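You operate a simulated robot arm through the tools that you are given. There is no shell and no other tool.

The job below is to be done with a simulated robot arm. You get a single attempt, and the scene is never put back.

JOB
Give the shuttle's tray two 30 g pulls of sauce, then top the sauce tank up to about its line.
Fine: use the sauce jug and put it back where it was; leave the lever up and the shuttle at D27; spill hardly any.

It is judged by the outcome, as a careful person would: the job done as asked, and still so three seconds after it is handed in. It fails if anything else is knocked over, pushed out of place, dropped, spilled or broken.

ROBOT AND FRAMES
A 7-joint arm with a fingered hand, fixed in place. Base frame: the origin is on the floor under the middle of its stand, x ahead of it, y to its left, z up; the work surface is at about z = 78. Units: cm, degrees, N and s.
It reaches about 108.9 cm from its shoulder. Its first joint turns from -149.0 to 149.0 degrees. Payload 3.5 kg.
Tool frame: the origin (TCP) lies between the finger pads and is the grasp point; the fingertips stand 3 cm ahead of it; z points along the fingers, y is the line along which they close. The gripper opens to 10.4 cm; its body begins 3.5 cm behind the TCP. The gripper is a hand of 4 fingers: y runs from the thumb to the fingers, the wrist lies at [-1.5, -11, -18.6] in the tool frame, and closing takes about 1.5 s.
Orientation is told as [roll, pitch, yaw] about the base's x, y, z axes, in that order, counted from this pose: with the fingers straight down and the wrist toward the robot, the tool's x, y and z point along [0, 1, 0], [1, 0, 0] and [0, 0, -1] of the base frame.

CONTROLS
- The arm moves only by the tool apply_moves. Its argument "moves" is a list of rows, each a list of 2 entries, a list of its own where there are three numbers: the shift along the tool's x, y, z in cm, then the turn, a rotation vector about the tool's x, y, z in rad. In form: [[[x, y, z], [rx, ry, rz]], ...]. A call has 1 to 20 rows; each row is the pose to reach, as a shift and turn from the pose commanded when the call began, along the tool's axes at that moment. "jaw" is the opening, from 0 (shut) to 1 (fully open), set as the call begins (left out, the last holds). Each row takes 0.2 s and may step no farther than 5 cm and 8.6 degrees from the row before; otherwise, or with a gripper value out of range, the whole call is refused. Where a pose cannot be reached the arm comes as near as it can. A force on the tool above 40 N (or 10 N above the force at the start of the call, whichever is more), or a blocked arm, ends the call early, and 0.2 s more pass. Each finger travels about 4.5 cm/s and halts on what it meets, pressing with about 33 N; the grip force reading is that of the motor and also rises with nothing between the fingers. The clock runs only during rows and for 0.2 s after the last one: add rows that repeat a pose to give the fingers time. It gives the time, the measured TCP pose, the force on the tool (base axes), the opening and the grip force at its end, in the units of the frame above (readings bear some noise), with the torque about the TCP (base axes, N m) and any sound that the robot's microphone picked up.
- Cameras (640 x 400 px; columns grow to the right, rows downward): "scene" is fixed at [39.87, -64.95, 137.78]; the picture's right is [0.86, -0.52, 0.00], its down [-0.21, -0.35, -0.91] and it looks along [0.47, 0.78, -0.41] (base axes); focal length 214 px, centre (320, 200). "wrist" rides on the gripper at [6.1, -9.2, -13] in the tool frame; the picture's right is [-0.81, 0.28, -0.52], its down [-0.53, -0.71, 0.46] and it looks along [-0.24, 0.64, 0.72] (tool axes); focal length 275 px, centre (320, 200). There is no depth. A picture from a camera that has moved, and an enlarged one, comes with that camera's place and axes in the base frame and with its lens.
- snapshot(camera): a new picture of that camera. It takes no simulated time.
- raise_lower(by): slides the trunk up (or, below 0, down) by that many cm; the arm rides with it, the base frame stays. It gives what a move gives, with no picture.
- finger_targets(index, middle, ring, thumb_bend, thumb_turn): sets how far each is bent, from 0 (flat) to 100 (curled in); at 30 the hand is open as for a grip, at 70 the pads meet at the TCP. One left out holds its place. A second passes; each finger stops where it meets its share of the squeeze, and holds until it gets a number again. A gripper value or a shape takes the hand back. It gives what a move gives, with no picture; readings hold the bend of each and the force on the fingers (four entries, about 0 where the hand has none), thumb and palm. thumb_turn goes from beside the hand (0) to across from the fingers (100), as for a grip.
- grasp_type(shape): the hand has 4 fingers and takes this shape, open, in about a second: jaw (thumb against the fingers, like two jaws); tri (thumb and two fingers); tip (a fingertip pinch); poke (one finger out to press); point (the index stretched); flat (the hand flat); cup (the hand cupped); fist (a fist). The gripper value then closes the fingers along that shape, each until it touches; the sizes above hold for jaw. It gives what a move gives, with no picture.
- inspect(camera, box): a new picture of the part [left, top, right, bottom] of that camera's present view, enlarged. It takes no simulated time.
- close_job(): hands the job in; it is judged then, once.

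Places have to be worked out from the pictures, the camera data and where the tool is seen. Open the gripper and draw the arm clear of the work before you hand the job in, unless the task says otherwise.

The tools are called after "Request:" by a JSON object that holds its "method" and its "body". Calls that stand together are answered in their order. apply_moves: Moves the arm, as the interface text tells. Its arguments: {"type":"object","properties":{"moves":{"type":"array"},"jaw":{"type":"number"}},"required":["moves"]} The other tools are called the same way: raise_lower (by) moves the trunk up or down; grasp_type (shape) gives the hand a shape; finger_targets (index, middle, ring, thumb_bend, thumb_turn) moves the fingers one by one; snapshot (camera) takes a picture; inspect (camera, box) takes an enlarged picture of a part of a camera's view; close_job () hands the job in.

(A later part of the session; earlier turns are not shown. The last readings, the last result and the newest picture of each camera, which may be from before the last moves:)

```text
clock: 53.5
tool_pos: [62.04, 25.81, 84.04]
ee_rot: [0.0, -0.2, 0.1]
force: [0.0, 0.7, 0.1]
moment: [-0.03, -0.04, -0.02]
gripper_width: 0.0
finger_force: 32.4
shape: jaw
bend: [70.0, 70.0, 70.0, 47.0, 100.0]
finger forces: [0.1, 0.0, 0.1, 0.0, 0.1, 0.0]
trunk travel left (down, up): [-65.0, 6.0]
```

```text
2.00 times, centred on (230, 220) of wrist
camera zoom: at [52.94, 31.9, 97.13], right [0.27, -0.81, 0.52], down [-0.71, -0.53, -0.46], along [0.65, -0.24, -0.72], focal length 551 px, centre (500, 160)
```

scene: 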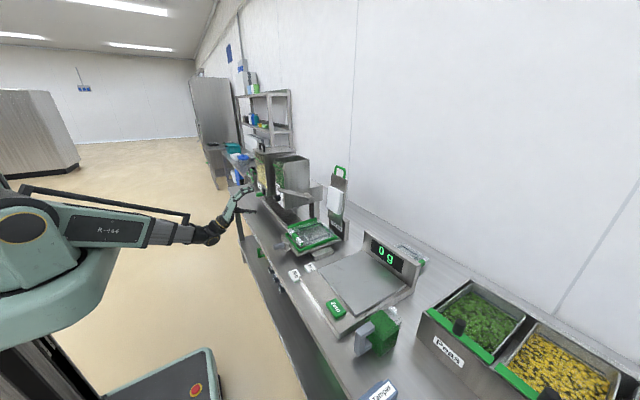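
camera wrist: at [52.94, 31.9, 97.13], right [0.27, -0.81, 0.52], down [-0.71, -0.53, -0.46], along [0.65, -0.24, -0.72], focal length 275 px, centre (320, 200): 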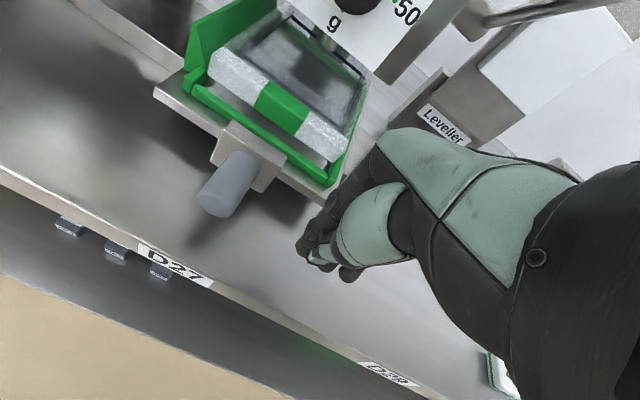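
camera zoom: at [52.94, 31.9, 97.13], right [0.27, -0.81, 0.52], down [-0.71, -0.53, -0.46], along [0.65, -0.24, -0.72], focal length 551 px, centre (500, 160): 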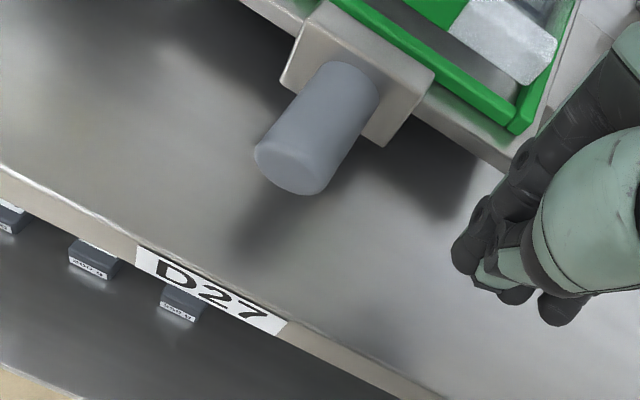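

Handle and label agree within about 2 mm (same relation as at D29 before). I'll check that the nozzle is over the tray and look at the whole from the scene camera.

Request:
{"method": "inspect", "body": {"camera": "wrist", "box": [180, 0, 440, 190]}}

Request:
{"method": "inspect", "body": {"camera": "scene", "box": [250, 160, 350, 250]}}

```text
2.11 times, centred on (310, 95) of wrist
camera zoom: at [52.94, 31.9, 97.13], right [0.27, -0.81, 0.52], down [-0.71, -0.53, -0.46], along [0.65, -0.24, -0.72], focal length 580 px, centre (341, 421)
```

zoom: 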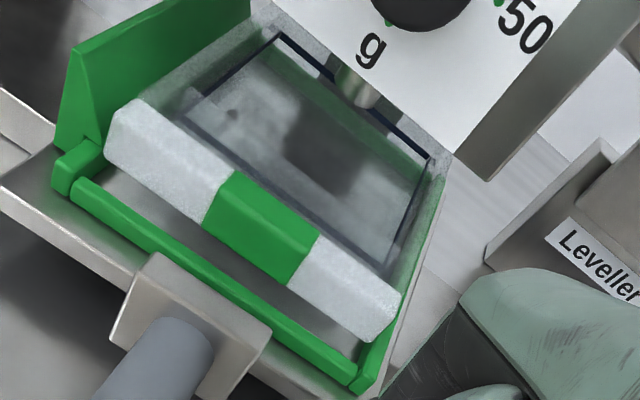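

```text
4.44 times, centred on (300, 205) of scene
camera zoom: at [39.87, -64.95, 137.78], right [0.86, -0.52, 0.0], down [-0.21, -0.35, -0.91], along [0.47, 0.78, -0.41], focal length 953 px, centre (409, 178)
```

zoom: 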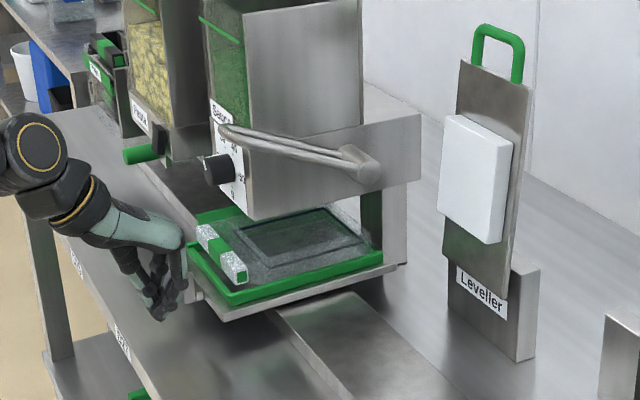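

Nozzle is over the tray. Now I'll bring the closed fingers up and over the lever's front bar (bar near x≈71, y 21–26.5, z≈101).

Request:
{"method": "apply_moves", "body": {"moves": [[[0, -3, 0], [0, 0, 0]], [[0, -3, -4.5], [0, 0, 0]], [[-1, -3, -9], [0, 0, 0]], [[-2, -3, -13.5], [0, 0, 0]], [[-3, -3, -18], [0, 0, 0]], [[-3.8, -3, -22.5], [0, 0, 0]], [[-3.8, -1, -25], [0, 0, 0]], [[-3.8, 3, -25.5], [0, 0, 0]], [[-3.8, 6.5, -25.5], [0, 0, 0]], [[-3.8, 8.2, -25.5], [0, 0, 0]]]}}

Request:
{"method": "snapshot", "body": {"camera": "wrist"}}

Request:
{"method": "inspect", "body": {"camera": "scene", "box": [230, 130, 350, 230]}}

```text
clock: 55.6
tool_pos: [70.21, 22.06, 109.68]
ee_rot: [-0.1, -0.1, 0.0]
force: [-0.1, 0.4, 0.1]
moment: [0.0, 0.0, -0.01]
gripper_width: 0.0
finger_force: 33.1
shape: jaw
bend: [70.0, 70.0, 70.0, 47.0, 100.0]
finger forces: [0.0, 0.0, 0.1, 0.0, 0.1, 0.0]
trunk travel left (down, up): [-65.0, 6.0]
```

```text
taken
camera wrist: at [61.16, 28.12, 122.66], right [0.27, -0.81, 0.52], down [-0.71, -0.53, -0.46], along [0.65, -0.24, -0.72], focal length 275 px, centre (320, 200)
```

wrist: 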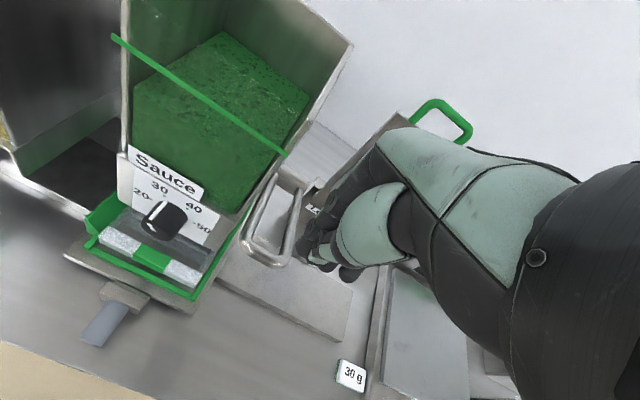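

```text
4.00 times, centred on (290, 180) of scene
camera zoom: at [39.87, -64.95, 137.78], right [0.86, -0.52, 0.0], down [-0.21, -0.35, -0.91], along [0.47, 0.78, -0.41], focal length 858 px, centre (440, 280)
```

zoom: 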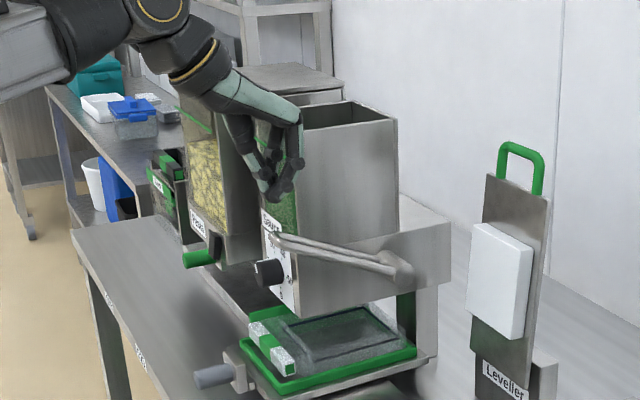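

The bar shows at x≈71.4, y 21.6–25.8. I'll press down gently from above, checking force.

Request:
{"method": "apply_moves", "body": {"moves": [[[0.3, 0.5, 2], [0, 0, 0]], [[0.3, 0.5, 4], [0, 0, 0]], [[0.3, 0.5, 5.5], [0, 0, 0]], [[0.3, 0.5, 6.5], [0, 0, 0]], [[0.3, 0.5, 7.5], [0, 0, 0]], [[0.3, 0.4, 8.5], [0, 0, 0]], [[0.3, 0.3, 9.5], [0, 0, 0]], [[0.3, 0.2, 10.5], [0, 0, 0]]]}}

Request:
{"method": "snapshot", "body": {"camera": "wrist"}}

Request:
{"method": "inspect", "body": {"camera": "scene", "box": [250, 150, 330, 220]}}

```text
clock: 57.5
tool_pos: [70.53, 22.29, 99.17]
ee_rot: [0.1, -0.2, 0.0]
force: [0.4, -1.4, 1.1]
moment: [-0.02, -0.01, -0.02]
gripper_width: 0.0
finger_force: 33.4
shape: jaw
bend: [70.0, 70.0, 70.0, 47.0, 100.0]
finger forces: [0.0, 0.0, 0.0, 0.0, 0.1, 0.1]
trunk travel left (down, up): [-65.0, 6.0]
```

```text
taken
camera wrist: at [61.42, 28.4, 112.15], right [0.27, -0.81, 0.52], down [-0.71, -0.53, -0.46], along [0.65, -0.24, -0.72], focal length 275 px, centre (320, 200)
```

wrist: 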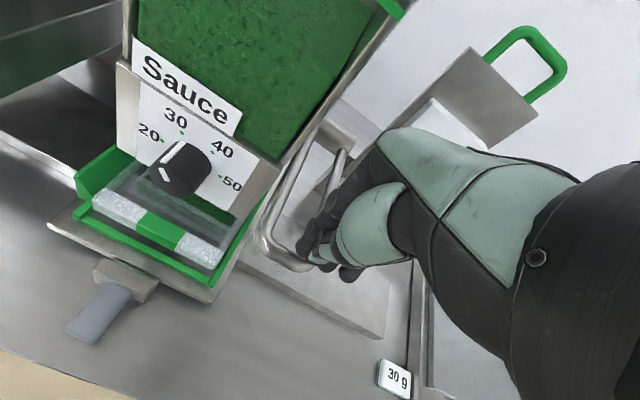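

```text
5.71 times, centred on (290, 185) of scene
camera zoom: at [39.87, -64.95, 137.78], right [0.86, -0.52, 0.0], down [-0.21, -0.35, -0.91], along [0.47, 0.78, -0.41], focal length 1226 px, centre (491, 286)
```

zoom: 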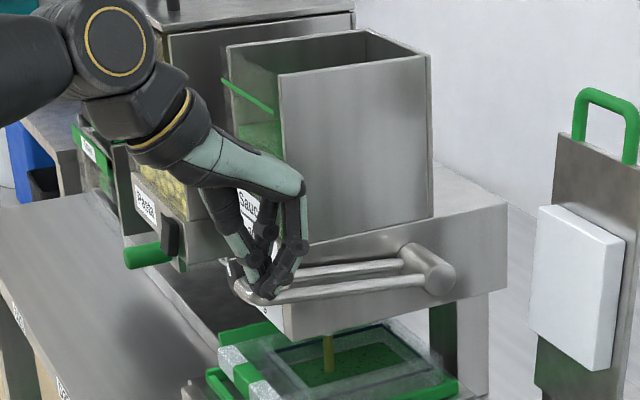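

The lever is moving down easily and sauce is flowing into the tray. I'll continue the stroke down to its stop.

Request:
{"method": "apply_moves", "body": {"moves": [[[0, -0.2, 1], [0, 0, 0]], [[0, -0.4, 2], [0, 0, 0]], [[0, -0.5, 3], [0, 0, 0]], [[0, -0.6, 4], [0, 0, 0]], [[0, -0.6, 5], [0, 0, 0]]]}}

Request:
{"method": "inspect", "body": {"camera": "scene", "box": [250, 150, 330, 220]}}

```text
clock: 58.6
tool_pos: [69.91, 22.32, 94.16]
ee_rot: [0.0, -0.1, 0.0]
force: [0.1, 0.2, 0.9]
moment: [-0.01, -0.05, -0.01]
gripper_width: 0.0
finger_force: 32.8
shape: jaw
bend: [70.0, 70.0, 70.0, 47.0, 100.0]
finger forces: [0.0, 0.0, 0.0, 0.0, 0.0, 0.0]
trunk travel left (down, up): [-65.0, 6.0]
```

```text
5.71 times, centred on (290, 185) of scene
camera zoom: at [39.87, -64.95, 137.78], right [0.86, -0.52, 0.0], down [-0.21, -0.35, -0.91], along [0.47, 0.78, -0.41], focal length 1226 px, centre (491, 286)
```

zoom: 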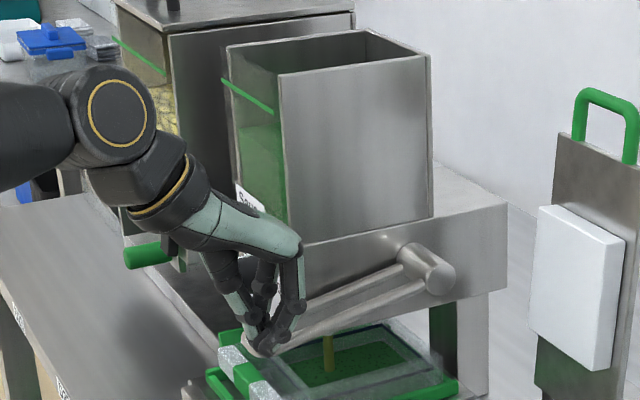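

Request:
{"method": "apply_moves", "body": {"moves": [[[0, 0, 0.8], [0, 0, 0]], [[0, 0.1, 1.6], [0, 0, 0]], [[0, 0.2, 2.4], [0, 0, 0]]]}}

Request:
{"method": "inspect", "body": {"camera": "scene", "box": [250, 150, 330, 220]}}

```text
clock: 59.5
tool_pos: [70.25, 22.13, 91.79]
ee_rot: [-0.1, -0.3, 0.0]
force: [-0.3, 0.9, 0.8]
moment: [0.02, -0.03, 0.0]
gripper_width: 0.02
finger_force: 32.5
shape: jaw
bend: [70.0, 70.0, 70.0, 47.0, 100.0]
finger forces: [0.1, 0.1, 0.0, 0.0, 0.0, 0.0]
trunk travel left (down, up): [-65.0, 6.0]
```

```text
5.71 times, centred on (290, 185) of scene
camera zoom: at [39.87, -64.95, 137.78], right [0.86, -0.52, 0.0], down [-0.21, -0.35, -0.91], along [0.47, 0.78, -0.41], focal length 1226 px, centre (491, 286)
```

zoom: 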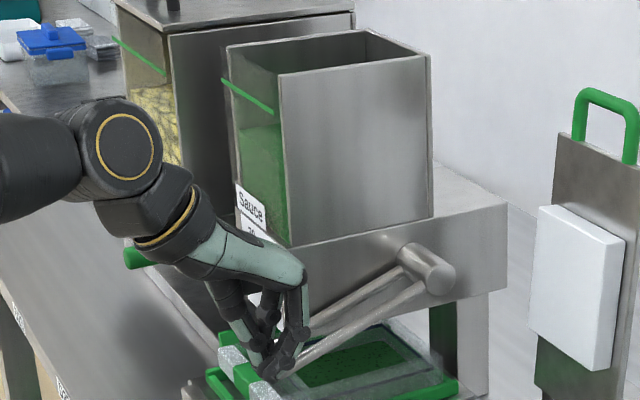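

The stream has stopped, so the first dose seems to be out. I'll press slightly further to make sure the stroke is complete, watching for a stop.

Request:
{"method": "apply_moves", "body": {"moves": [[[0, 0.05, 0.4], [0, 0, 0]], [[0, 0.1, 0.8], [0, 0, 0]], [[0, 0.15, 1.2], [0, 0, 0]]]}}

Request:
{"method": "inspect", "body": {"camera": "scene", "box": [270, 180, 330, 225]}}

Request:
{"method": "snapshot", "body": {"camera": "wrist"}}

```text
clock: 60.2
tool_pos: [70.06, 22.14, 90.87]
ee_rot: [-0.1, -0.4, 0.0]
force: [-11.5, -2.0, 25.4]
moment: [-0.07, 0.2, -0.02]
gripper_width: 0.0
finger_force: 33.5
shape: jaw
bend: [70.0, 70.0, 70.0, 47.0, 100.0]
finger forces: [0.1, 0.0, 0.0, 0.0, 0.0, 0.1]
trunk travel left (down, up): [-65.0, 6.0]
```

```text
8.89 times, centred on (300, 202) of scene
camera zoom: at [39.87, -64.95, 137.78], right [0.86, -0.52, 0.0], down [-0.21, -0.35, -0.91], along [0.47, 0.78, -0.41], focal length 1906 px, centre (498, 178)
```

zoom: 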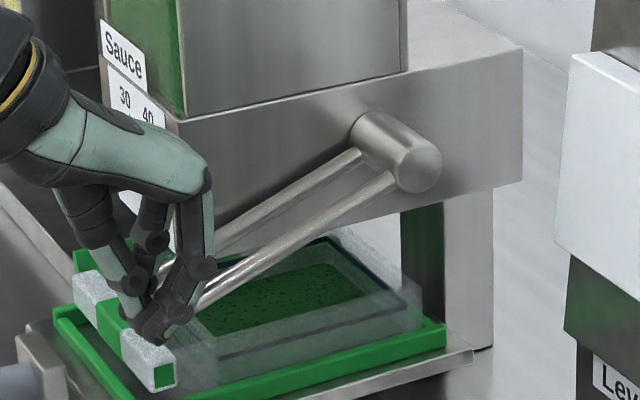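

```text
taken
camera wrist: at [60.92, 28.28, 103.85], right [0.27, -0.81, 0.52], down [-0.71, -0.53, -0.46], along [0.65, -0.24, -0.72], focal length 275 px, centre (320, 200)
```

wrist: 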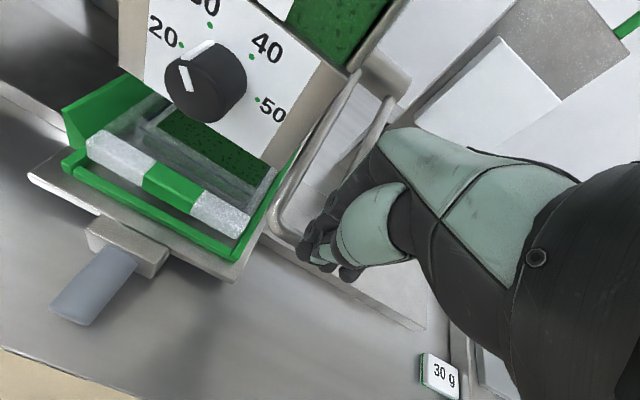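

25 N shows the lever's lower stop has been reached, and sauce lies in the tray. I'll lift the hand and see whether the lever springs back.

Request:
{"method": "apply_moves", "body": {"moves": [[[0, 0, -1], [0, 0, 0]], [[0, 0, -3], [0, 0, 0]], [[0, 0, -6], [0, 0, 0]], [[0, 0, -9], [0, 0, 0]], [[0, 0, -12], [0, 0, 0]], [[0, 0, -15], [0, 0, 0]]]}}

Request:
{"method": "inspect", "body": {"camera": "scene", "box": [250, 150, 340, 230]}}

Request:
{"method": "snapshot", "body": {"camera": "wrist"}}

```text
clock: 61.6
tool_pos: [70.44, 22.1, 105.6]
ee_rot: [-0.1, -0.2, 0.0]
force: [0.6, -1.7, 0.1]
moment: [0.01, 0.02, -0.02]
gripper_width: 0.01
finger_force: 33.1
shape: jaw
bend: [70.0, 70.0, 70.0, 47.0, 100.0]
finger forces: [0.1, 0.1, 0.0, 0.1, 0.0, 0.0]
trunk travel left (down, up): [-65.0, 6.0]
```

```text
5.00 times, centred on (295, 190) of scene
camera zoom: at [39.87, -64.95, 137.78], right [0.86, -0.52, 0.0], down [-0.21, -0.35, -0.91], along [0.47, 0.78, -0.41], focal length 1072 px, centre (445, 250)
```

zoom: 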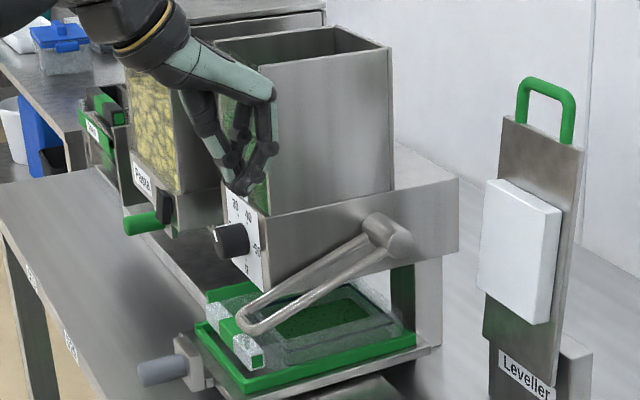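

```text
taken
camera wrist: at [61.24, 28.36, 118.61], right [0.27, -0.81, 0.52], down [-0.71, -0.53, -0.46], along [0.65, -0.24, -0.72], focal length 275 px, centre (320, 200)
```

wrist: 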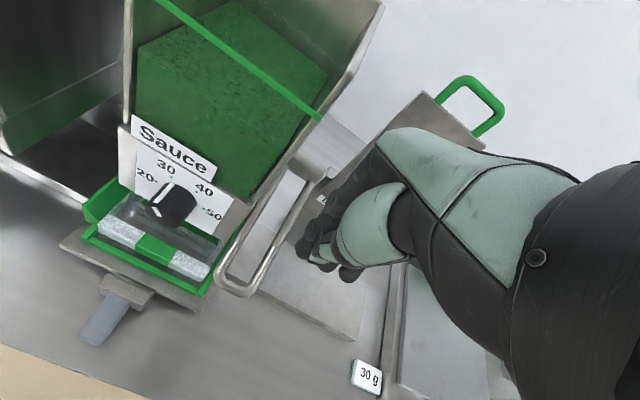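

The lever stays down by itself, so it needs lifting from below. I'll back off and tilt the hand to point forward-down (pitch -60) with the jaws part-open, to cage the bar between thumb (below) and fingers (above).

Request:
{"method": "apply_moves", "body": {"moves": [[[0, -3, 1], [-0.13, 0, 0]], [[0, -6, 2], [-0.26, 0, 0]], [[0, -8.5, 4], [-0.39, 0, 0]], [[0, -10, 6], [-0.52, 0, 0]], [[0, -10, 8], [-0.65, 0, 0]], [[0, -10, 10], [-0.78, 0, 0]], [[0, -10, 12], [-0.91, 0, 0]], [[0, -10, 13.6], [-1.047, 0, 0]]], "jaw": 0.4}}

Request:
{"method": "snapshot", "body": {"camera": "wrist"}}

Request:
{"method": "inspect", "body": {"camera": "scene", "box": [240, 160, 330, 240]}}

```text
clock: 63.5
tool_pos: [60.25, 22.31, 92.05]
ee_rot: [-0.2, -60.2, 0.3]
force: [-0.5, 0.3, -0.1]
moment: [-0.01, -0.02, -0.01]
gripper_width: 4.13
finger_force: 0.1
shape: jaw
bend: [74.0, 49.0, 46.0, 72.0, 100.0]
finger forces: [0.0, 0.1, 0.0, 0.1, 0.1, 0.0]
trunk travel left (down, up): [-65.0, 6.0]
```

```text
taken
camera wrist: at [44.44, 28.38, 90.47], right [-0.31, -0.81, 0.5], down [0.04, -0.53, -0.84], along [0.95, -0.24, 0.2], focal length 275 px, centre (320, 200)
```

wrist: 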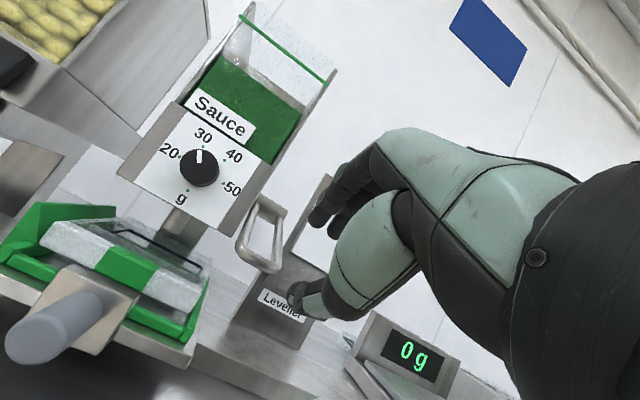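

```text
5.00 times, centred on (285, 200) of scene
camera zoom: at [39.87, -64.95, 137.78], right [0.86, -0.52, 0.0], down [-0.21, -0.35, -0.91], along [0.47, 0.78, -0.41], focal length 1072 px, centre (495, 200)
```

zoom: 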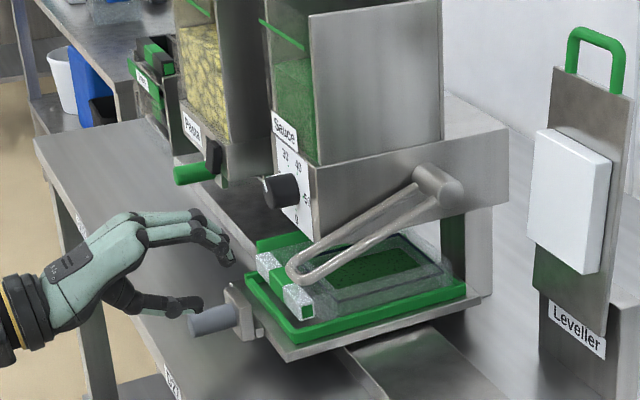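

The bar (down) is at about (70.6, 22–26, 88). I'll line it up on the hand's axis and slide in along the finger direction so the bar ends up between thumb and fingers.

Request:
{"method": "apply_moves", "body": {"moves": [[[0.1, 0.8, 1.5], [0, 0, 0]], [[0.2, 1.63, 3.0], [0, 0, 0]], [[0.2, 1.63, 5.0], [0, 0, 0]], [[0.2, 1.63, 7.0], [0, 0, 0]], [[0.2, 1.63, 8.5], [0, 0, 0]], [[0.2, 1.63, 10.0], [0, 0, 0]]]}}

Request:
{"method": "snapshot", "body": {"camera": "wrist"}}

Request:
{"method": "inspect", "body": {"camera": "scene", "box": [250, 175, 320, 235]}}

```text
clock: 64.8
tool_pos: [69.61, 22.44, 88.52]
ee_rot: [-0.1, -60.3, 0.0]
force: [-3.3, 1.1, 4.6]
moment: [-0.04, -0.25, -0.02]
gripper_width: 4.28
finger_force: 0.1
shape: jaw
bend: [74.0, 46.0, 46.0, 72.0, 100.0]
finger forces: [0.0, 5.9, 0.1, 0.0, 0.0, 0.1]
trunk travel left (down, up): [-65.0, 6.0]
```

```text
taken
camera wrist: at [53.89, 28.58, 86.98], right [-0.31, -0.81, 0.5], down [0.04, -0.53, -0.84], along [0.95, -0.24, 0.2], focal length 275 px, centre (320, 200)
```

wrist: 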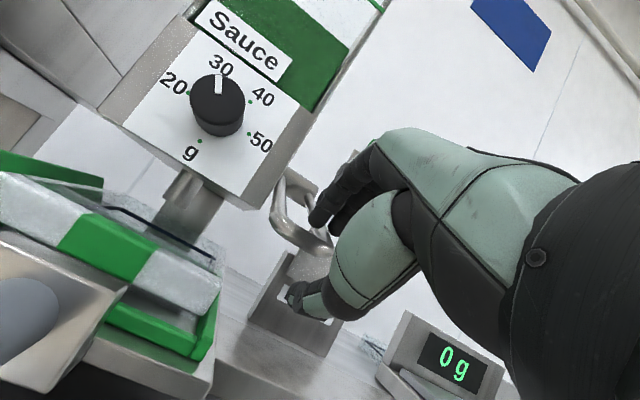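

```text
6.67 times, centred on (285, 205) of scene
camera zoom: at [39.87, -64.95, 137.78], right [0.86, -0.52, 0.0], down [-0.21, -0.35, -0.91], along [0.47, 0.78, -0.41], focal length 1430 px, centre (553, 167)
```

zoom: 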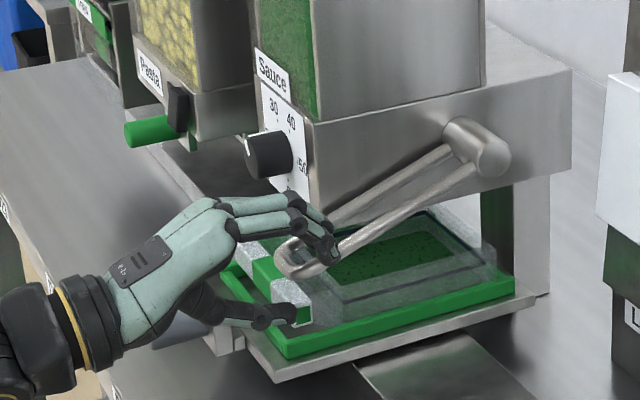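

The bar is caged (middle finger just touching it from above, thumb below). I'll lift along the lever's arc.

Request:
{"method": "apply_moves", "body": {"moves": [[[0, 0.844, -0.942], [0, 0, 0]], [[0, 1.874, -1.76], [0, 0, 0]], [[0, 3.078, -2.677], [0, 0, 0]], [[0, 4.306, -3.55], [0, 0, 0]], [[0, 5.585, -4.337], [0, 0, 0]], [[0, 6.912, -5.037], [0, 0, 0]], [[0, 8.29, -5.65], [0, 0, 0]], [[0, 9.741, -6.132], [0, 0, 0]]]}}

Request:
{"method": "inspect", "body": {"camera": "scene", "box": [250, 165, 320, 225]}}

Request:
{"method": "snapshot", "body": {"camera": "wrist"}}

```text
clock: 66.7
tool_pos: [69.28, 22.43, 99.79]
ee_rot: [-0.2, -60.2, 0.1]
force: [-0.1, -0.7, -0.2]
moment: [-0.03, -0.01, -0.01]
gripper_width: 4.14
finger_force: 0.0
shape: jaw
bend: [74.0, 49.0, 46.0, 72.0, 100.0]
finger forces: [0.0, 0.0, 0.1, 0.0, 0.0, 0.0]
trunk travel left (down, up): [-65.0, 6.0]
```

```text
6.67 times, centred on (285, 195) of scene
camera zoom: at [39.87, -64.95, 137.78], right [0.86, -0.52, 0.0], down [-0.21, -0.35, -0.91], along [0.47, 0.78, -0.41], focal length 1430 px, centre (553, 233)
```

zoom: 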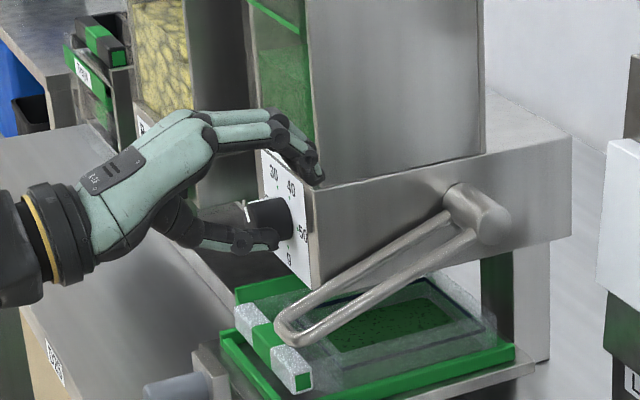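

```text
taken
camera wrist: at [53.47, 28.53, 98.39], right [-0.31, -0.81, 0.5], down [0.04, -0.53, -0.84], along [0.95, -0.24, 0.2], focal length 275 px, centre (320, 200)
```

wrist: 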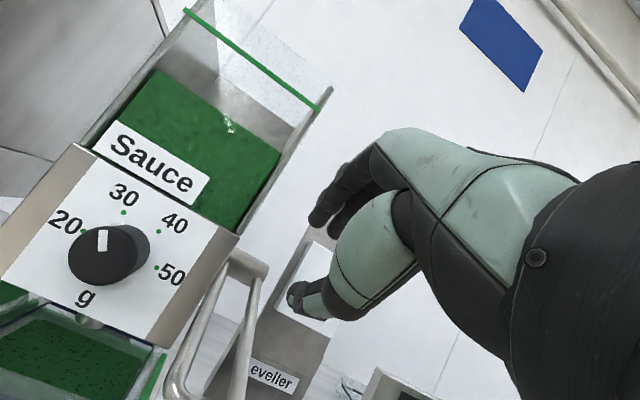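

The thumb slid past and the lever stayed down. I'll switch method: bring the closed fingers in from the right (−y) side, pointing left and down, and lift under the lever's outer end. First I return the hand to the neutral orientation, clear of everything.

Request:
{"method": "apply_moves", "body": {"moves": [[[0, -0.2, -2.5], [0.13, 0, 0]], [[0, -0.4, -5], [0.26, 0, 0]], [[-1.2, -0.6, -7], [0.39, 0, 0]], [[-2.6, -0.8, -8.5], [0.52, 0, 0]], [[-4, -1.0, -9.5], [0.65, 0, 0]], [[-5.2, -1.1, -10], [0.78, 0, 0]], [[-6.4, -1.15, -10.06], [0.91, 0, 0]], [[-7.4, -1.15, -10.06], [1.05, 0, 0]]], "jaw": 0.0}}

```text
clock: 68.5
tool_pos: [60.16, 15.05, 103.85]
ee_rot: [0.0, 0.1, 0.1]
force: [-0.4, 0.5, 0.4]
moment: [0.0, -0.02, 0.01]
gripper_width: 0.0
finger_force: 32.9
shape: jaw
bend: [70.0, 70.0, 70.0, 47.0, 100.0]
finger forces: [0.0, 0.0, 0.0, 0.0, 0.0, 0.1]
trunk travel left (down, up): [-65.0, 6.0]
```

Request:
{"method": "apply_moves", "body": {"moves": [[[-0.9, 1.0, 0.5], [0, 0.131, 0]], [[-1.8, 2.0, 1.0], [0, 0.262, 0]], [[-2.7, 3.0, 1.6], [0, 0.393, 0]], [[-3.6, 4.0, 2.4], [0, 0.524, 0]], [[-4.5, 5.0, 3.2], [0, 0.654, 0]], [[-5.4, 6.0, 4.0], [0, 0.785, 0]], [[-6.2, 7.0, 5.0], [0, 0.916, 0]], [[-7.0, 7.8, 5.85], [0, 1.047, 0]]]}}

Request:
{"method": "snapshot", "body": {"camera": "wrist"}}

Request:
{"method": "snapshot", "body": {"camera": "scene"}}

```text
clock: 70.2
tool_pos: [67.89, 8.08, 97.91]
ee_rot: [60.1, 0.1, 0.0]
force: [-0.1, 0.0, 0.7]
moment: [-0.02, -0.01, -0.01]
gripper_width: 0.01
finger_force: 32.6
shape: jaw
bend: [70.0, 70.0, 70.0, 47.0, 100.0]
finger forces: [0.0, 0.0, 0.0, 0.0, 0.0, 0.0]
trunk travel left (down, up): [-65.0, 6.0]
```

```text
taken
camera wrist: at [58.73, -0.24, 109.8], right [0.27, -0.85, -0.44], down [-0.71, 0.13, -0.69], along [0.65, 0.51, -0.57], focal length 275 px, centre (320, 200)
```

wrist: 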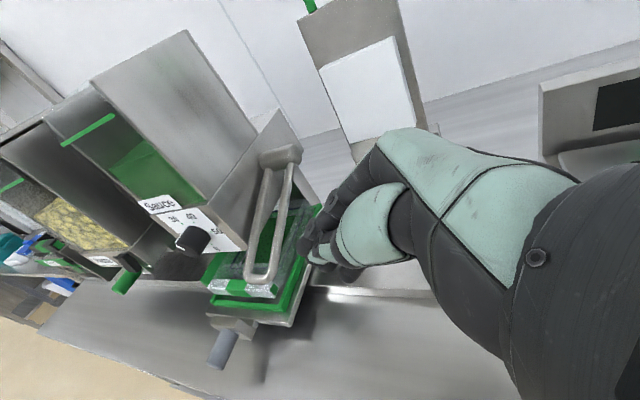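

```text
taken
```

scene: 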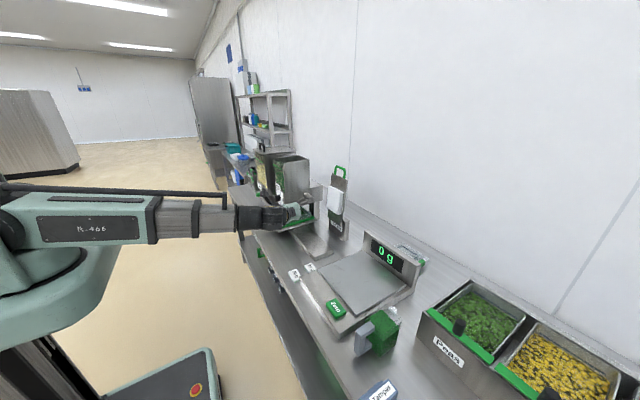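

Request:
{"method": "inspect", "body": {"camera": "wrist", "box": [190, 130, 370, 330]}}

Request:
{"method": "inspect", "body": {"camera": "scene", "box": [250, 170, 340, 240]}}

```text
2.00 times, centred on (280, 230) of wrist
camera zoom: at [58.73, -0.24, 109.8], right [0.27, -0.85, -0.44], down [-0.71, 0.13, -0.69], along [0.65, 0.51, -0.57], focal length 551 px, centre (400, 140)
```

zoom: 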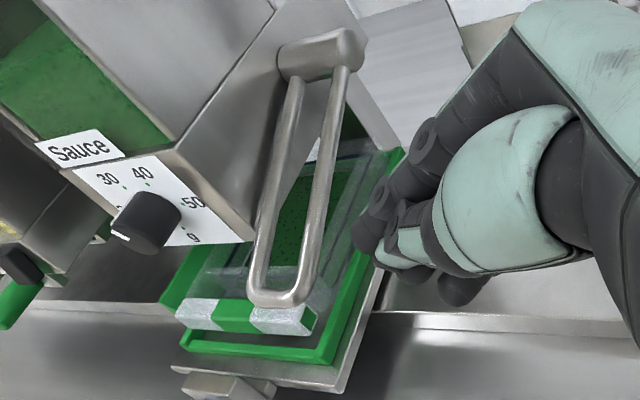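

```text
5.71 times, centred on (295, 205) of scene
camera zoom: at [39.87, -64.95, 137.78], right [0.86, -0.52, 0.0], down [-0.21, -0.35, -0.91], along [0.47, 0.78, -0.41], focal length 1226 px, centre (463, 171)
```

zoom: 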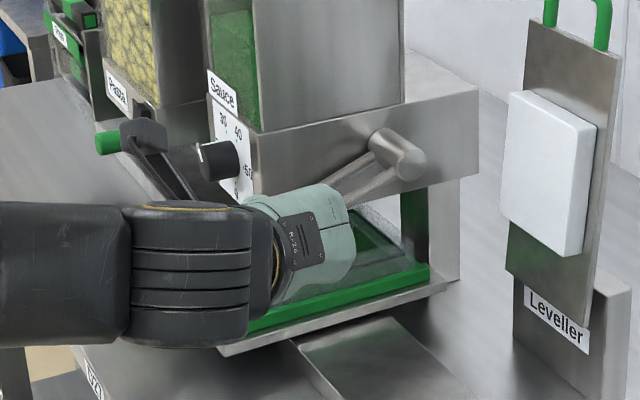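

Triangulating again, the handle and plate sit lower than I assumed (handle z≈80.7), while the lever bar is at (70.8, 22–26, 88), so there is room beneath the bar. I'll bring the closed fingers in under its outer end from the right.

Request:
{"method": "apply_moves", "body": {"moves": [[[-2.1, 0.7, 2.4], [0, 0, 0]], [[-4.2, 1.4, 4.8], [0, 0, 0]], [[-6.3, 2.1, 7.2], [0, 0, 0]], [[-8.4, 2.9, 9.5], [0, 0, 0]], [[-7.5, 2.9, 11.7], [0, 0, 0]], [[-6.7, 2.9, 13.9], [0, 0, 0]], [[-5.8, 2.9, 16.1], [0, 0, 0]], [[-4.9, 2.9, 18.3], [0, 0, 0]]]}}

Request:
{"method": "inspect", "body": {"camera": "wrist", "box": [190, 130, 370, 330]}}

Request:
{"method": "inspect", "body": {"camera": "scene", "box": [250, 170, 340, 240]}}

```text
clock: 72.0
tool_pos: [70.68, 21.44, 84.71]
ee_rot: [59.8, 0.0, 0.1]
force: [-0.2, 0.0, 0.1]
moment: [0.0, 0.0, 0.02]
gripper_width: 0.0
finger_force: 33.2
shape: jaw
bend: [70.0, 70.0, 70.0, 47.0, 100.0]
finger forces: [0.0, 0.0, 0.0, 0.0, 0.1, 0.1]
trunk travel left (down, up): [-65.0, 6.0]
```

```text
2.00 times, centred on (280, 230) of wrist
camera zoom: at [61.61, 13.21, 96.5], right [0.28, -0.85, -0.44], down [-0.71, 0.13, -0.69], along [0.64, 0.5, -0.57], focal length 551 px, centre (400, 140)
```

zoom: 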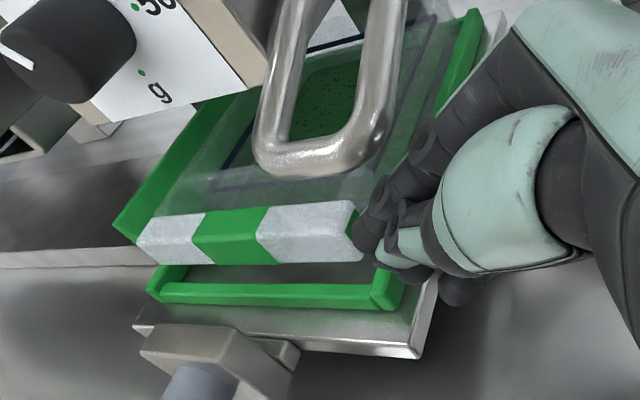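

```text
5.71 times, centred on (295, 205) of scene
camera zoom: at [39.87, -64.95, 137.78], right [0.86, -0.52, 0.0], down [-0.21, -0.35, -0.91], along [0.47, 0.78, -0.41], focal length 1226 px, centre (463, 171)
```

zoom: 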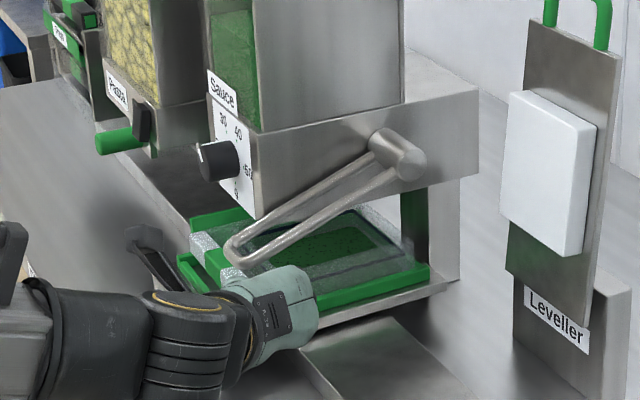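

The fingertips are under the bar's outer end and clear of the tray. I'll lift straight up slowly.

Request:
{"method": "apply_moves", "body": {"moves": [[[0.87, 0, -0.5], [0, 0, 0]], [[1.73, 0, -1.0], [0, 0, 0]], [[2.6, 0, -1.5], [0, 0, 0]], [[3.46, 0, -2.0], [0, 0, 0]]]}}

Request:
{"method": "inspect", "body": {"camera": "wrist", "box": [190, 130, 370, 330]}}

Request:
{"method": "inspect", "body": {"camera": "scene", "box": [250, 170, 340, 240]}}

```text
clock: 73.0
tool_pos: [70.63, 21.49, 88.75]
ee_rot: [59.9, 0.0, 0.0]
force: [-2.8, -2.1, -3.8]
moment: [0.02, 0.0, 0.01]
gripper_width: 0.02
finger_force: 33.0
shape: jaw
bend: [70.0, 70.0, 70.0, 47.0, 100.0]
finger forces: [8.0, 0.0, 0.1, 0.1, 0.0, 0.0]
trunk travel left (down, up): [-65.0, 6.0]
```

```text
2.00 times, centred on (280, 230) of wrist
camera zoom: at [61.57, 13.2, 100.5], right [0.28, -0.85, -0.44], down [-0.71, 0.13, -0.69], along [0.64, 0.51, -0.57], focal length 551 px, centre (400, 140)
```

zoom: 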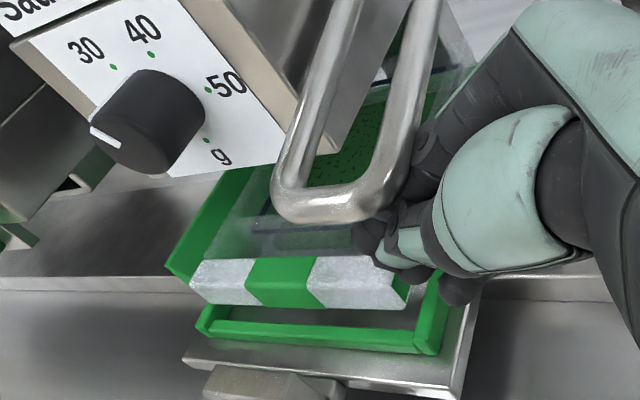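

```text
5.71 times, centred on (295, 205) of scene
camera zoom: at [39.87, -64.95, 137.78], right [0.86, -0.52, 0.0], down [-0.21, -0.35, -0.91], along [0.47, 0.78, -0.41], focal length 1226 px, centre (463, 171)
```

zoom: 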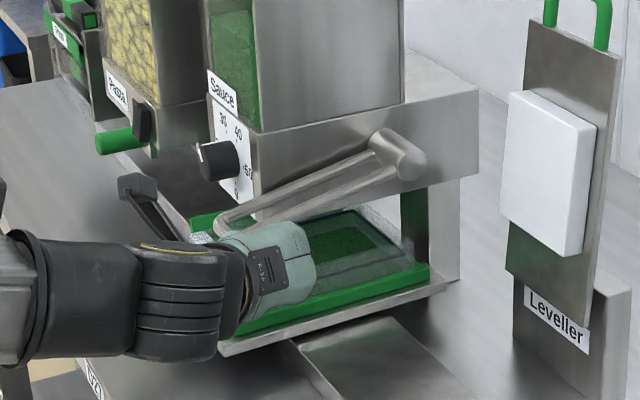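

The lever is rising on the fingers with only a few newtons. I'll continue up.

Request:
{"method": "apply_moves", "body": {"moves": [[[0.87, -0.1, -0.5], [0, 0, 0]], [[1.73, -0.2, -1.0], [0, 0, 0]], [[2.6, -0.3, -1.5], [0, 0, 0]], [[3.46, -0.3, -2.0], [0, 0, 0]], [[4.33, -0.3, -2.5], [0, 0, 0]], [[5.2, -0.3, -3.0], [0, 0, 0]], [[6.06, -0.2, -3.5], [0, 0, 0]], [[6.93, 0, -4.0], [0, 0, 0]]]}}

Request:
{"method": "inspect", "body": {"camera": "wrist", "box": [190, 130, 370, 330]}}

Request:
{"method": "inspect", "body": {"camera": "scene", "box": [250, 160, 340, 230]}}

```text
clock: 74.8
tool_pos: [70.71, 21.49, 96.56]
ee_rot: [59.9, 0.0, 0.1]
force: [1.1, -4.2, -4.4]
moment: [0.06, 0.08, -0.06]
gripper_width: 0.0
finger_force: 32.5
shape: jaw
bend: [70.0, 70.0, 70.0, 47.0, 100.0]
finger forces: [8.4, 0.0, 0.0, 0.0, 0.0, 0.1]
trunk travel left (down, up): [-65.0, 6.0]
```

```text
2.00 times, centred on (280, 230) of wrist
camera zoom: at [61.67, 13.24, 108.43], right [0.28, -0.85, -0.44], down [-0.71, 0.13, -0.69], along [0.64, 0.51, -0.57], focal length 551 px, centre (400, 140)
```

zoom: 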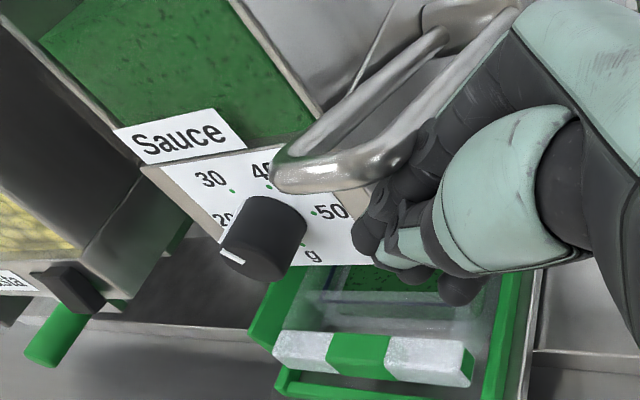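

```text
5.71 times, centred on (295, 195) of scene
camera zoom: at [39.87, -64.95, 137.78], right [0.86, -0.52, 0.0], down [-0.21, -0.35, -0.91], along [0.47, 0.78, -0.41], focal length 1226 px, centre (463, 229)
```

zoom: 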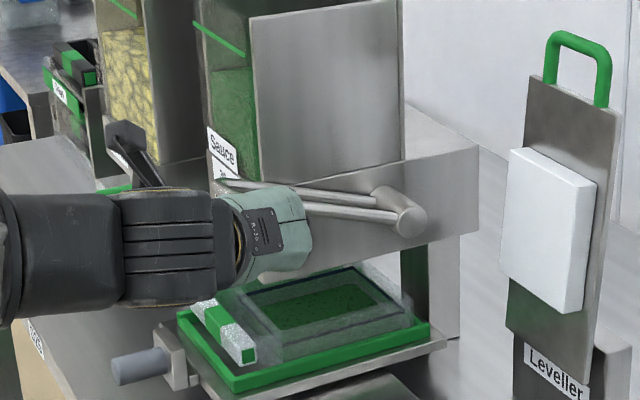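

Request:
{"method": "apply_moves", "body": {"moves": [[[0.6, 0.1, -0.35], [0, 0, 0]], [[1.2, 0.2, -0.7], [0, 0, 0]], [[1.8, 0.3, -1.05], [0, 0, 0]], [[2.2, 0.4, -1.3], [0, 0, 0]]]}}

Request:
{"method": "inspect", "body": {"camera": "scene", "box": [250, 160, 340, 230]}}

```text
clock: 75.8
tool_pos: [71.02, 21.23, 98.42]
ee_rot: [59.5, 0.2, 0.1]
force: [-5.4, -8.7, -15.1]
moment: [0.11, 0.15, -0.08]
gripper_width: 0.0
finger_force: 32.9
shape: jaw
bend: [70.0, 70.0, 70.0, 47.0, 100.0]
finger forces: [23.4, 0.1, 0.0, 0.0, 0.0, 0.1]
trunk travel left (down, up): [-65.0, 6.0]
stopped in row 4: the force on the tool passed its limit at 46 N (the readings are from after the stop); the commanded pose is now the measured one
```

```text
5.71 times, centred on (295, 195) of scene
camera zoom: at [39.87, -64.95, 137.78], right [0.86, -0.52, 0.0], down [-0.21, -0.35, -0.91], along [0.47, 0.78, -0.41], focal length 1226 px, centre (463, 229)
```

zoom: 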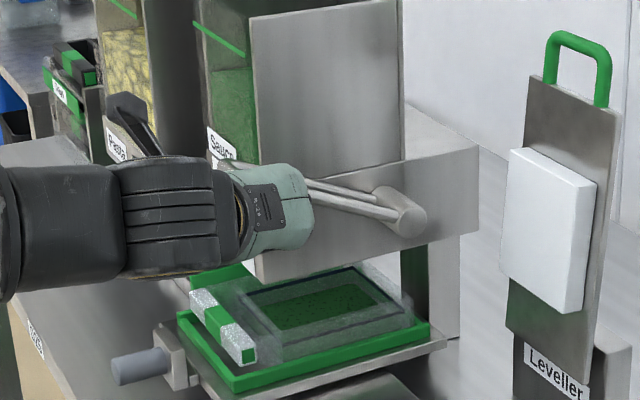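

The upper stop is reached: the lever is fully up. I'll ease down a little and withdraw to the right, then check that the lever stays up and the first dose in the tray.

Request:
{"method": "apply_moves", "body": {"moves": [[[-1.55, 0, 0.32], [0, 0, 0]], [[-3.3, 0, -2.71], [0, 0, 0]], [[-4.87, 0, -6.43], [0, 0, 0]]]}}

Request:
{"method": "snapshot", "body": {"camera": "wrist"}}

Request:
{"method": "inspect", "body": {"camera": "wrist", "box": [140, 60, 360, 330]}}

```text
clock: 76.6
tool_pos: [70.89, 13.3, 97.64]
ee_rot: [59.6, 0.2, 0.2]
force: [-0.5, -0.2, -0.5]
moment: [0.04, 0.0, -0.03]
gripper_width: 0.0
finger_force: 32.9
shape: jaw
bend: [70.0, 70.0, 70.0, 47.0, 100.0]
finger forces: [0.0, 0.0, 0.1, 0.0, 0.1, 0.0]
trunk travel left (down, up): [-65.0, 6.0]
```

```text
taken
camera wrist: at [61.79, 5.11, 109.55], right [0.28, -0.86, -0.44], down [-0.72, 0.12, -0.69], along [0.64, 0.5, -0.58], focal length 275 px, centre (320, 200)
```

wrist: 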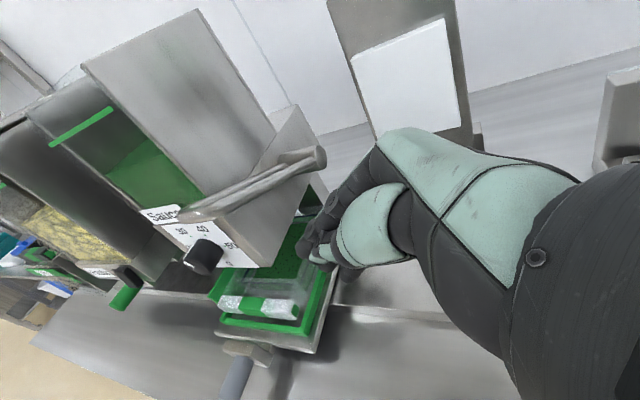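

```text
1.48 times, centred on (250, 195) of wrist
camera zoom: at [61.79, 5.11, 109.55], right [0.28, -0.86, -0.44], down [-0.72, 0.12, -0.69], along [0.64, 0.5, -0.58], focal length 408 px, centre (424, 207)
```

zoom: 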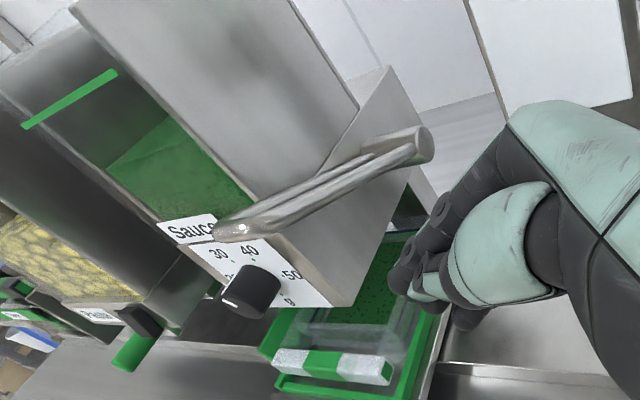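

The lever stays up. I'll bring the hand over the bar in this same orientation for the second pull.

Request:
{"method": "apply_moves", "body": {"moves": [[[3.21, 0, -2.43], [0, 0, 0]], [[7.36, 0, -4.25], [0, 0, 0]], [[9.8, 0, -1.62], [0, 0, 0]], [[11.55, 0, 1.41], [0, 0, 0]], [[12.8, 0, 3.58], [0, 0, 0]]]}}

Request:
{"method": "inspect", "body": {"camera": "wrist", "box": [190, 130, 370, 330]}}

Request:
{"method": "inspect", "body": {"camera": "scene", "box": [250, 150, 340, 220]}}

```text
clock: 77.8
tool_pos: [70.89, 22.93, 106.93]
ee_rot: [59.5, 0.1, 0.2]
force: [0.1, 0.0, -0.7]
moment: [0.0, -0.01, 0.0]
gripper_width: 0.0
finger_force: 33.1
shape: jaw
bend: [70.0, 70.0, 70.0, 47.0, 100.0]
finger forces: [0.0, 0.1, 0.0, 0.0, 0.1, 0.0]
trunk travel left (down, up): [-65.0, 6.0]
```

```text
2.00 times, centred on (280, 230) of wrist
camera zoom: at [61.89, 14.82, 118.85], right [0.28, -0.86, -0.44], down [-0.72, 0.12, -0.69], along [0.64, 0.5, -0.58], focal length 551 px, centre (400, 140)
```

zoom: 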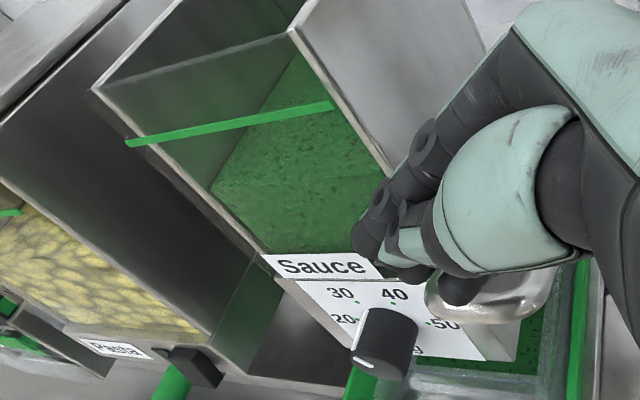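

```text
5.71 times, centred on (295, 185) of scene
camera zoom: at [39.87, -64.95, 137.78], right [0.86, -0.52, 0.0], down [-0.21, -0.35, -0.91], along [0.47, 0.78, -0.41], focal length 1226 px, centre (463, 286)
```

zoom: 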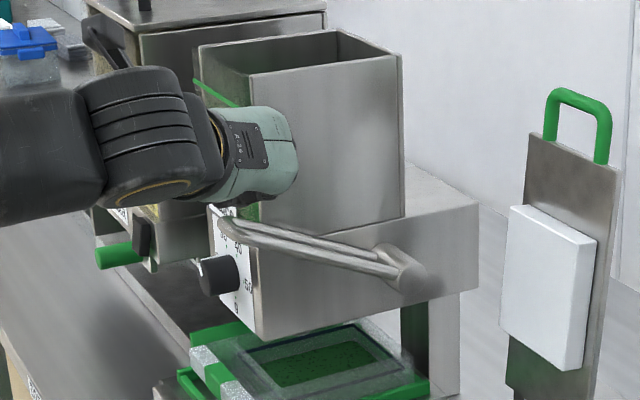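

The hand is above the bar and clear of the tank. I'll press down with the same pace as before for the second dose.

Request:
{"method": "apply_moves", "body": {"moves": [[[-2.17, 0, 1.25], [0, 0, 0]], [[-3.46, -0.1, 2.0], [0, 0, 0]], [[-4.33, -0.2, 2.5], [0, 0, 0]], [[-5.2, -0.3, 3.0], [0, 0, 0]], [[-6.06, -0.4, 3.5], [0, 0, 0]], [[-6.93, -0.5, 4.0], [0, 0, 0]], [[-7.79, -0.6, 4.5], [0, 0, 0]], [[-8.66, -0.7, 5.0], [0, 0, 0]], [[-9.53, -0.7, 5.5], [0, 0, 0]], [[-10.39, -0.7, 6.0], [0, 0, 0]]]}}

Request:
{"method": "inspect", "body": {"camera": "scene", "box": [250, 160, 340, 230]}}

Request:
{"method": "inspect", "body": {"camera": "wrist", "box": [190, 130, 370, 330]}}

```text
clock: 80.0
tool_pos: [70.15, 22.82, 94.93]
ee_rot: [59.6, 0.2, 0.2]
force: [-0.3, 0.3, 0.4]
moment: [0.0, 0.0, 0.0]
gripper_width: 0.01
finger_force: 32.7
shape: jaw
bend: [70.0, 70.0, 70.0, 47.0, 100.0]
finger forces: [0.0, 0.0, 0.8, 0.0, 0.0, 0.1]
trunk travel left (down, up): [-65.0, 6.0]
```

```text
5.71 times, centred on (295, 195) of scene
camera zoom: at [39.87, -64.95, 137.78], right [0.86, -0.52, 0.0], down [-0.21, -0.35, -0.91], along [0.47, 0.78, -0.41], focal length 1226 px, centre (463, 229)
```

zoom: 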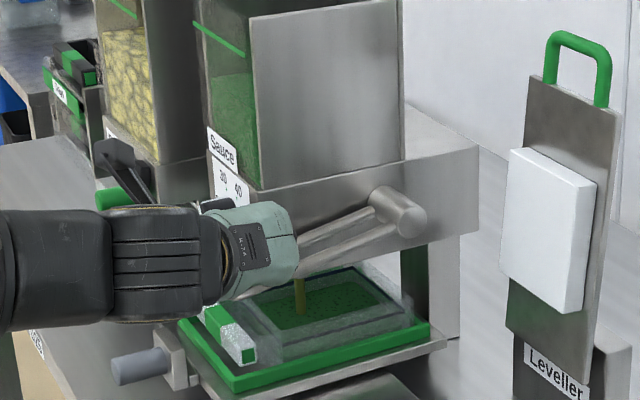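

```text
2.00 times, centred on (280, 230) of wrist
camera zoom: at [61.15, 14.66, 106.79], right [0.28, -0.86, -0.44], down [-0.72, 0.12, -0.69], along [0.64, 0.5, -0.58], focal length 551 px, centre (400, 140)
```

zoom: 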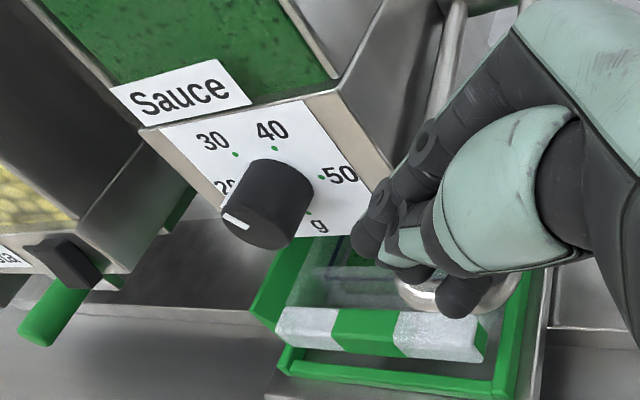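

Second dose is flowing. I'll continue to the lower stop.

Request:
{"method": "apply_moves", "body": {"moves": [[[-0.69, 0.1, 0.4], [0, 0, 0]], [[-1.39, 0.2, 0.8], [0, 0, 0]], [[-2.08, 0.3, 1.2], [0, 0, 0]], [[-2.77, 0.4, 1.6], [0, 0, 0]], [[-3.29, 0.4, 1.9], [0, 0, 0]]]}}

Request:
{"method": "inspect", "body": {"camera": "scene", "box": [250, 160, 340, 230]}}

```text
clock: 81.2
tool_pos: [70.4, 22.72, 91.41]
ee_rot: [59.7, 0.1, 0.1]
force: [-4.7, -0.5, 22.1]
moment: [-0.25, 0.03, -0.04]
gripper_width: 0.0
finger_force: 33.3
shape: jaw
bend: [70.0, 70.0, 70.0, 47.0, 100.0]
finger forces: [0.0, 0.1, 21.8, 0.0, 0.1, 0.0]
trunk travel left (down, up): [-65.0, 6.0]
```

```text
5.71 times, centred on (295, 195) of scene
camera zoom: at [39.87, -64.95, 137.78], right [0.86, -0.52, 0.0], down [-0.21, -0.35, -0.91], along [0.47, 0.78, -0.41], focal length 1226 px, centre (463, 229)
```

zoom: 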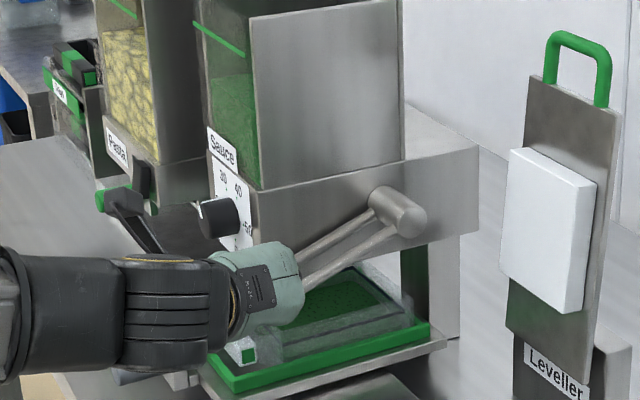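

Stop reached and the stream has ended. I'll go round and under again to lift the lever back up.

Request:
{"method": "apply_moves", "body": {"moves": [[[1.3, 0, -0.75], [0, 0, 0]], [[-0.27, 0, -4.46], [0, 0, 0]], [[-2.27, 0, -7.93], [0, 0, 0]], [[-6.98, 0, -8.09], [0, 0, 0]], [[-11.05, 0.3, -5.74], [0, 0, 0]], [[-9.3, 0.3, -2.71], [0, 0, 0]], [[-7.8, 0.3, -0.11], [0, 0, 0]], [[-6.45, 0.3, 2.22], [0, 0, 0]]]}}

Request:
{"method": "inspect", "body": {"camera": "wrist", "box": [190, 130, 370, 330]}}

```text
clock: 83.0
tool_pos: [70.84, 21.42, 84.4]
ee_rot: [59.7, 0.1, 0.1]
force: [0.3, 0.3, -0.7]
moment: [0.02, -0.04, 0.04]
gripper_width: 0.02
finger_force: 32.9
shape: jaw
bend: [70.0, 70.0, 70.0, 47.0, 100.0]
finger forces: [0.1, 0.0, 0.1, 0.0, 0.0, 0.0]
trunk travel left (down, up): [-65.0, 6.0]
```

```text
2.00 times, centred on (280, 230) of wrist
camera zoom: at [61.82, 13.25, 96.31], right [0.28, -0.86, -0.44], down [-0.72, 0.12, -0.69], along [0.64, 0.5, -0.58], focal length 551 px, centre (400, 140)
```

zoom: 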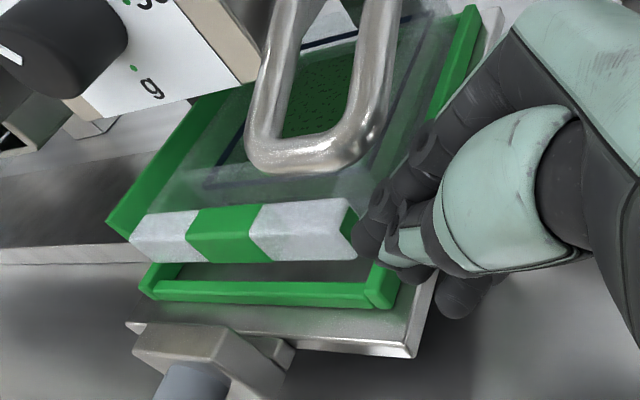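

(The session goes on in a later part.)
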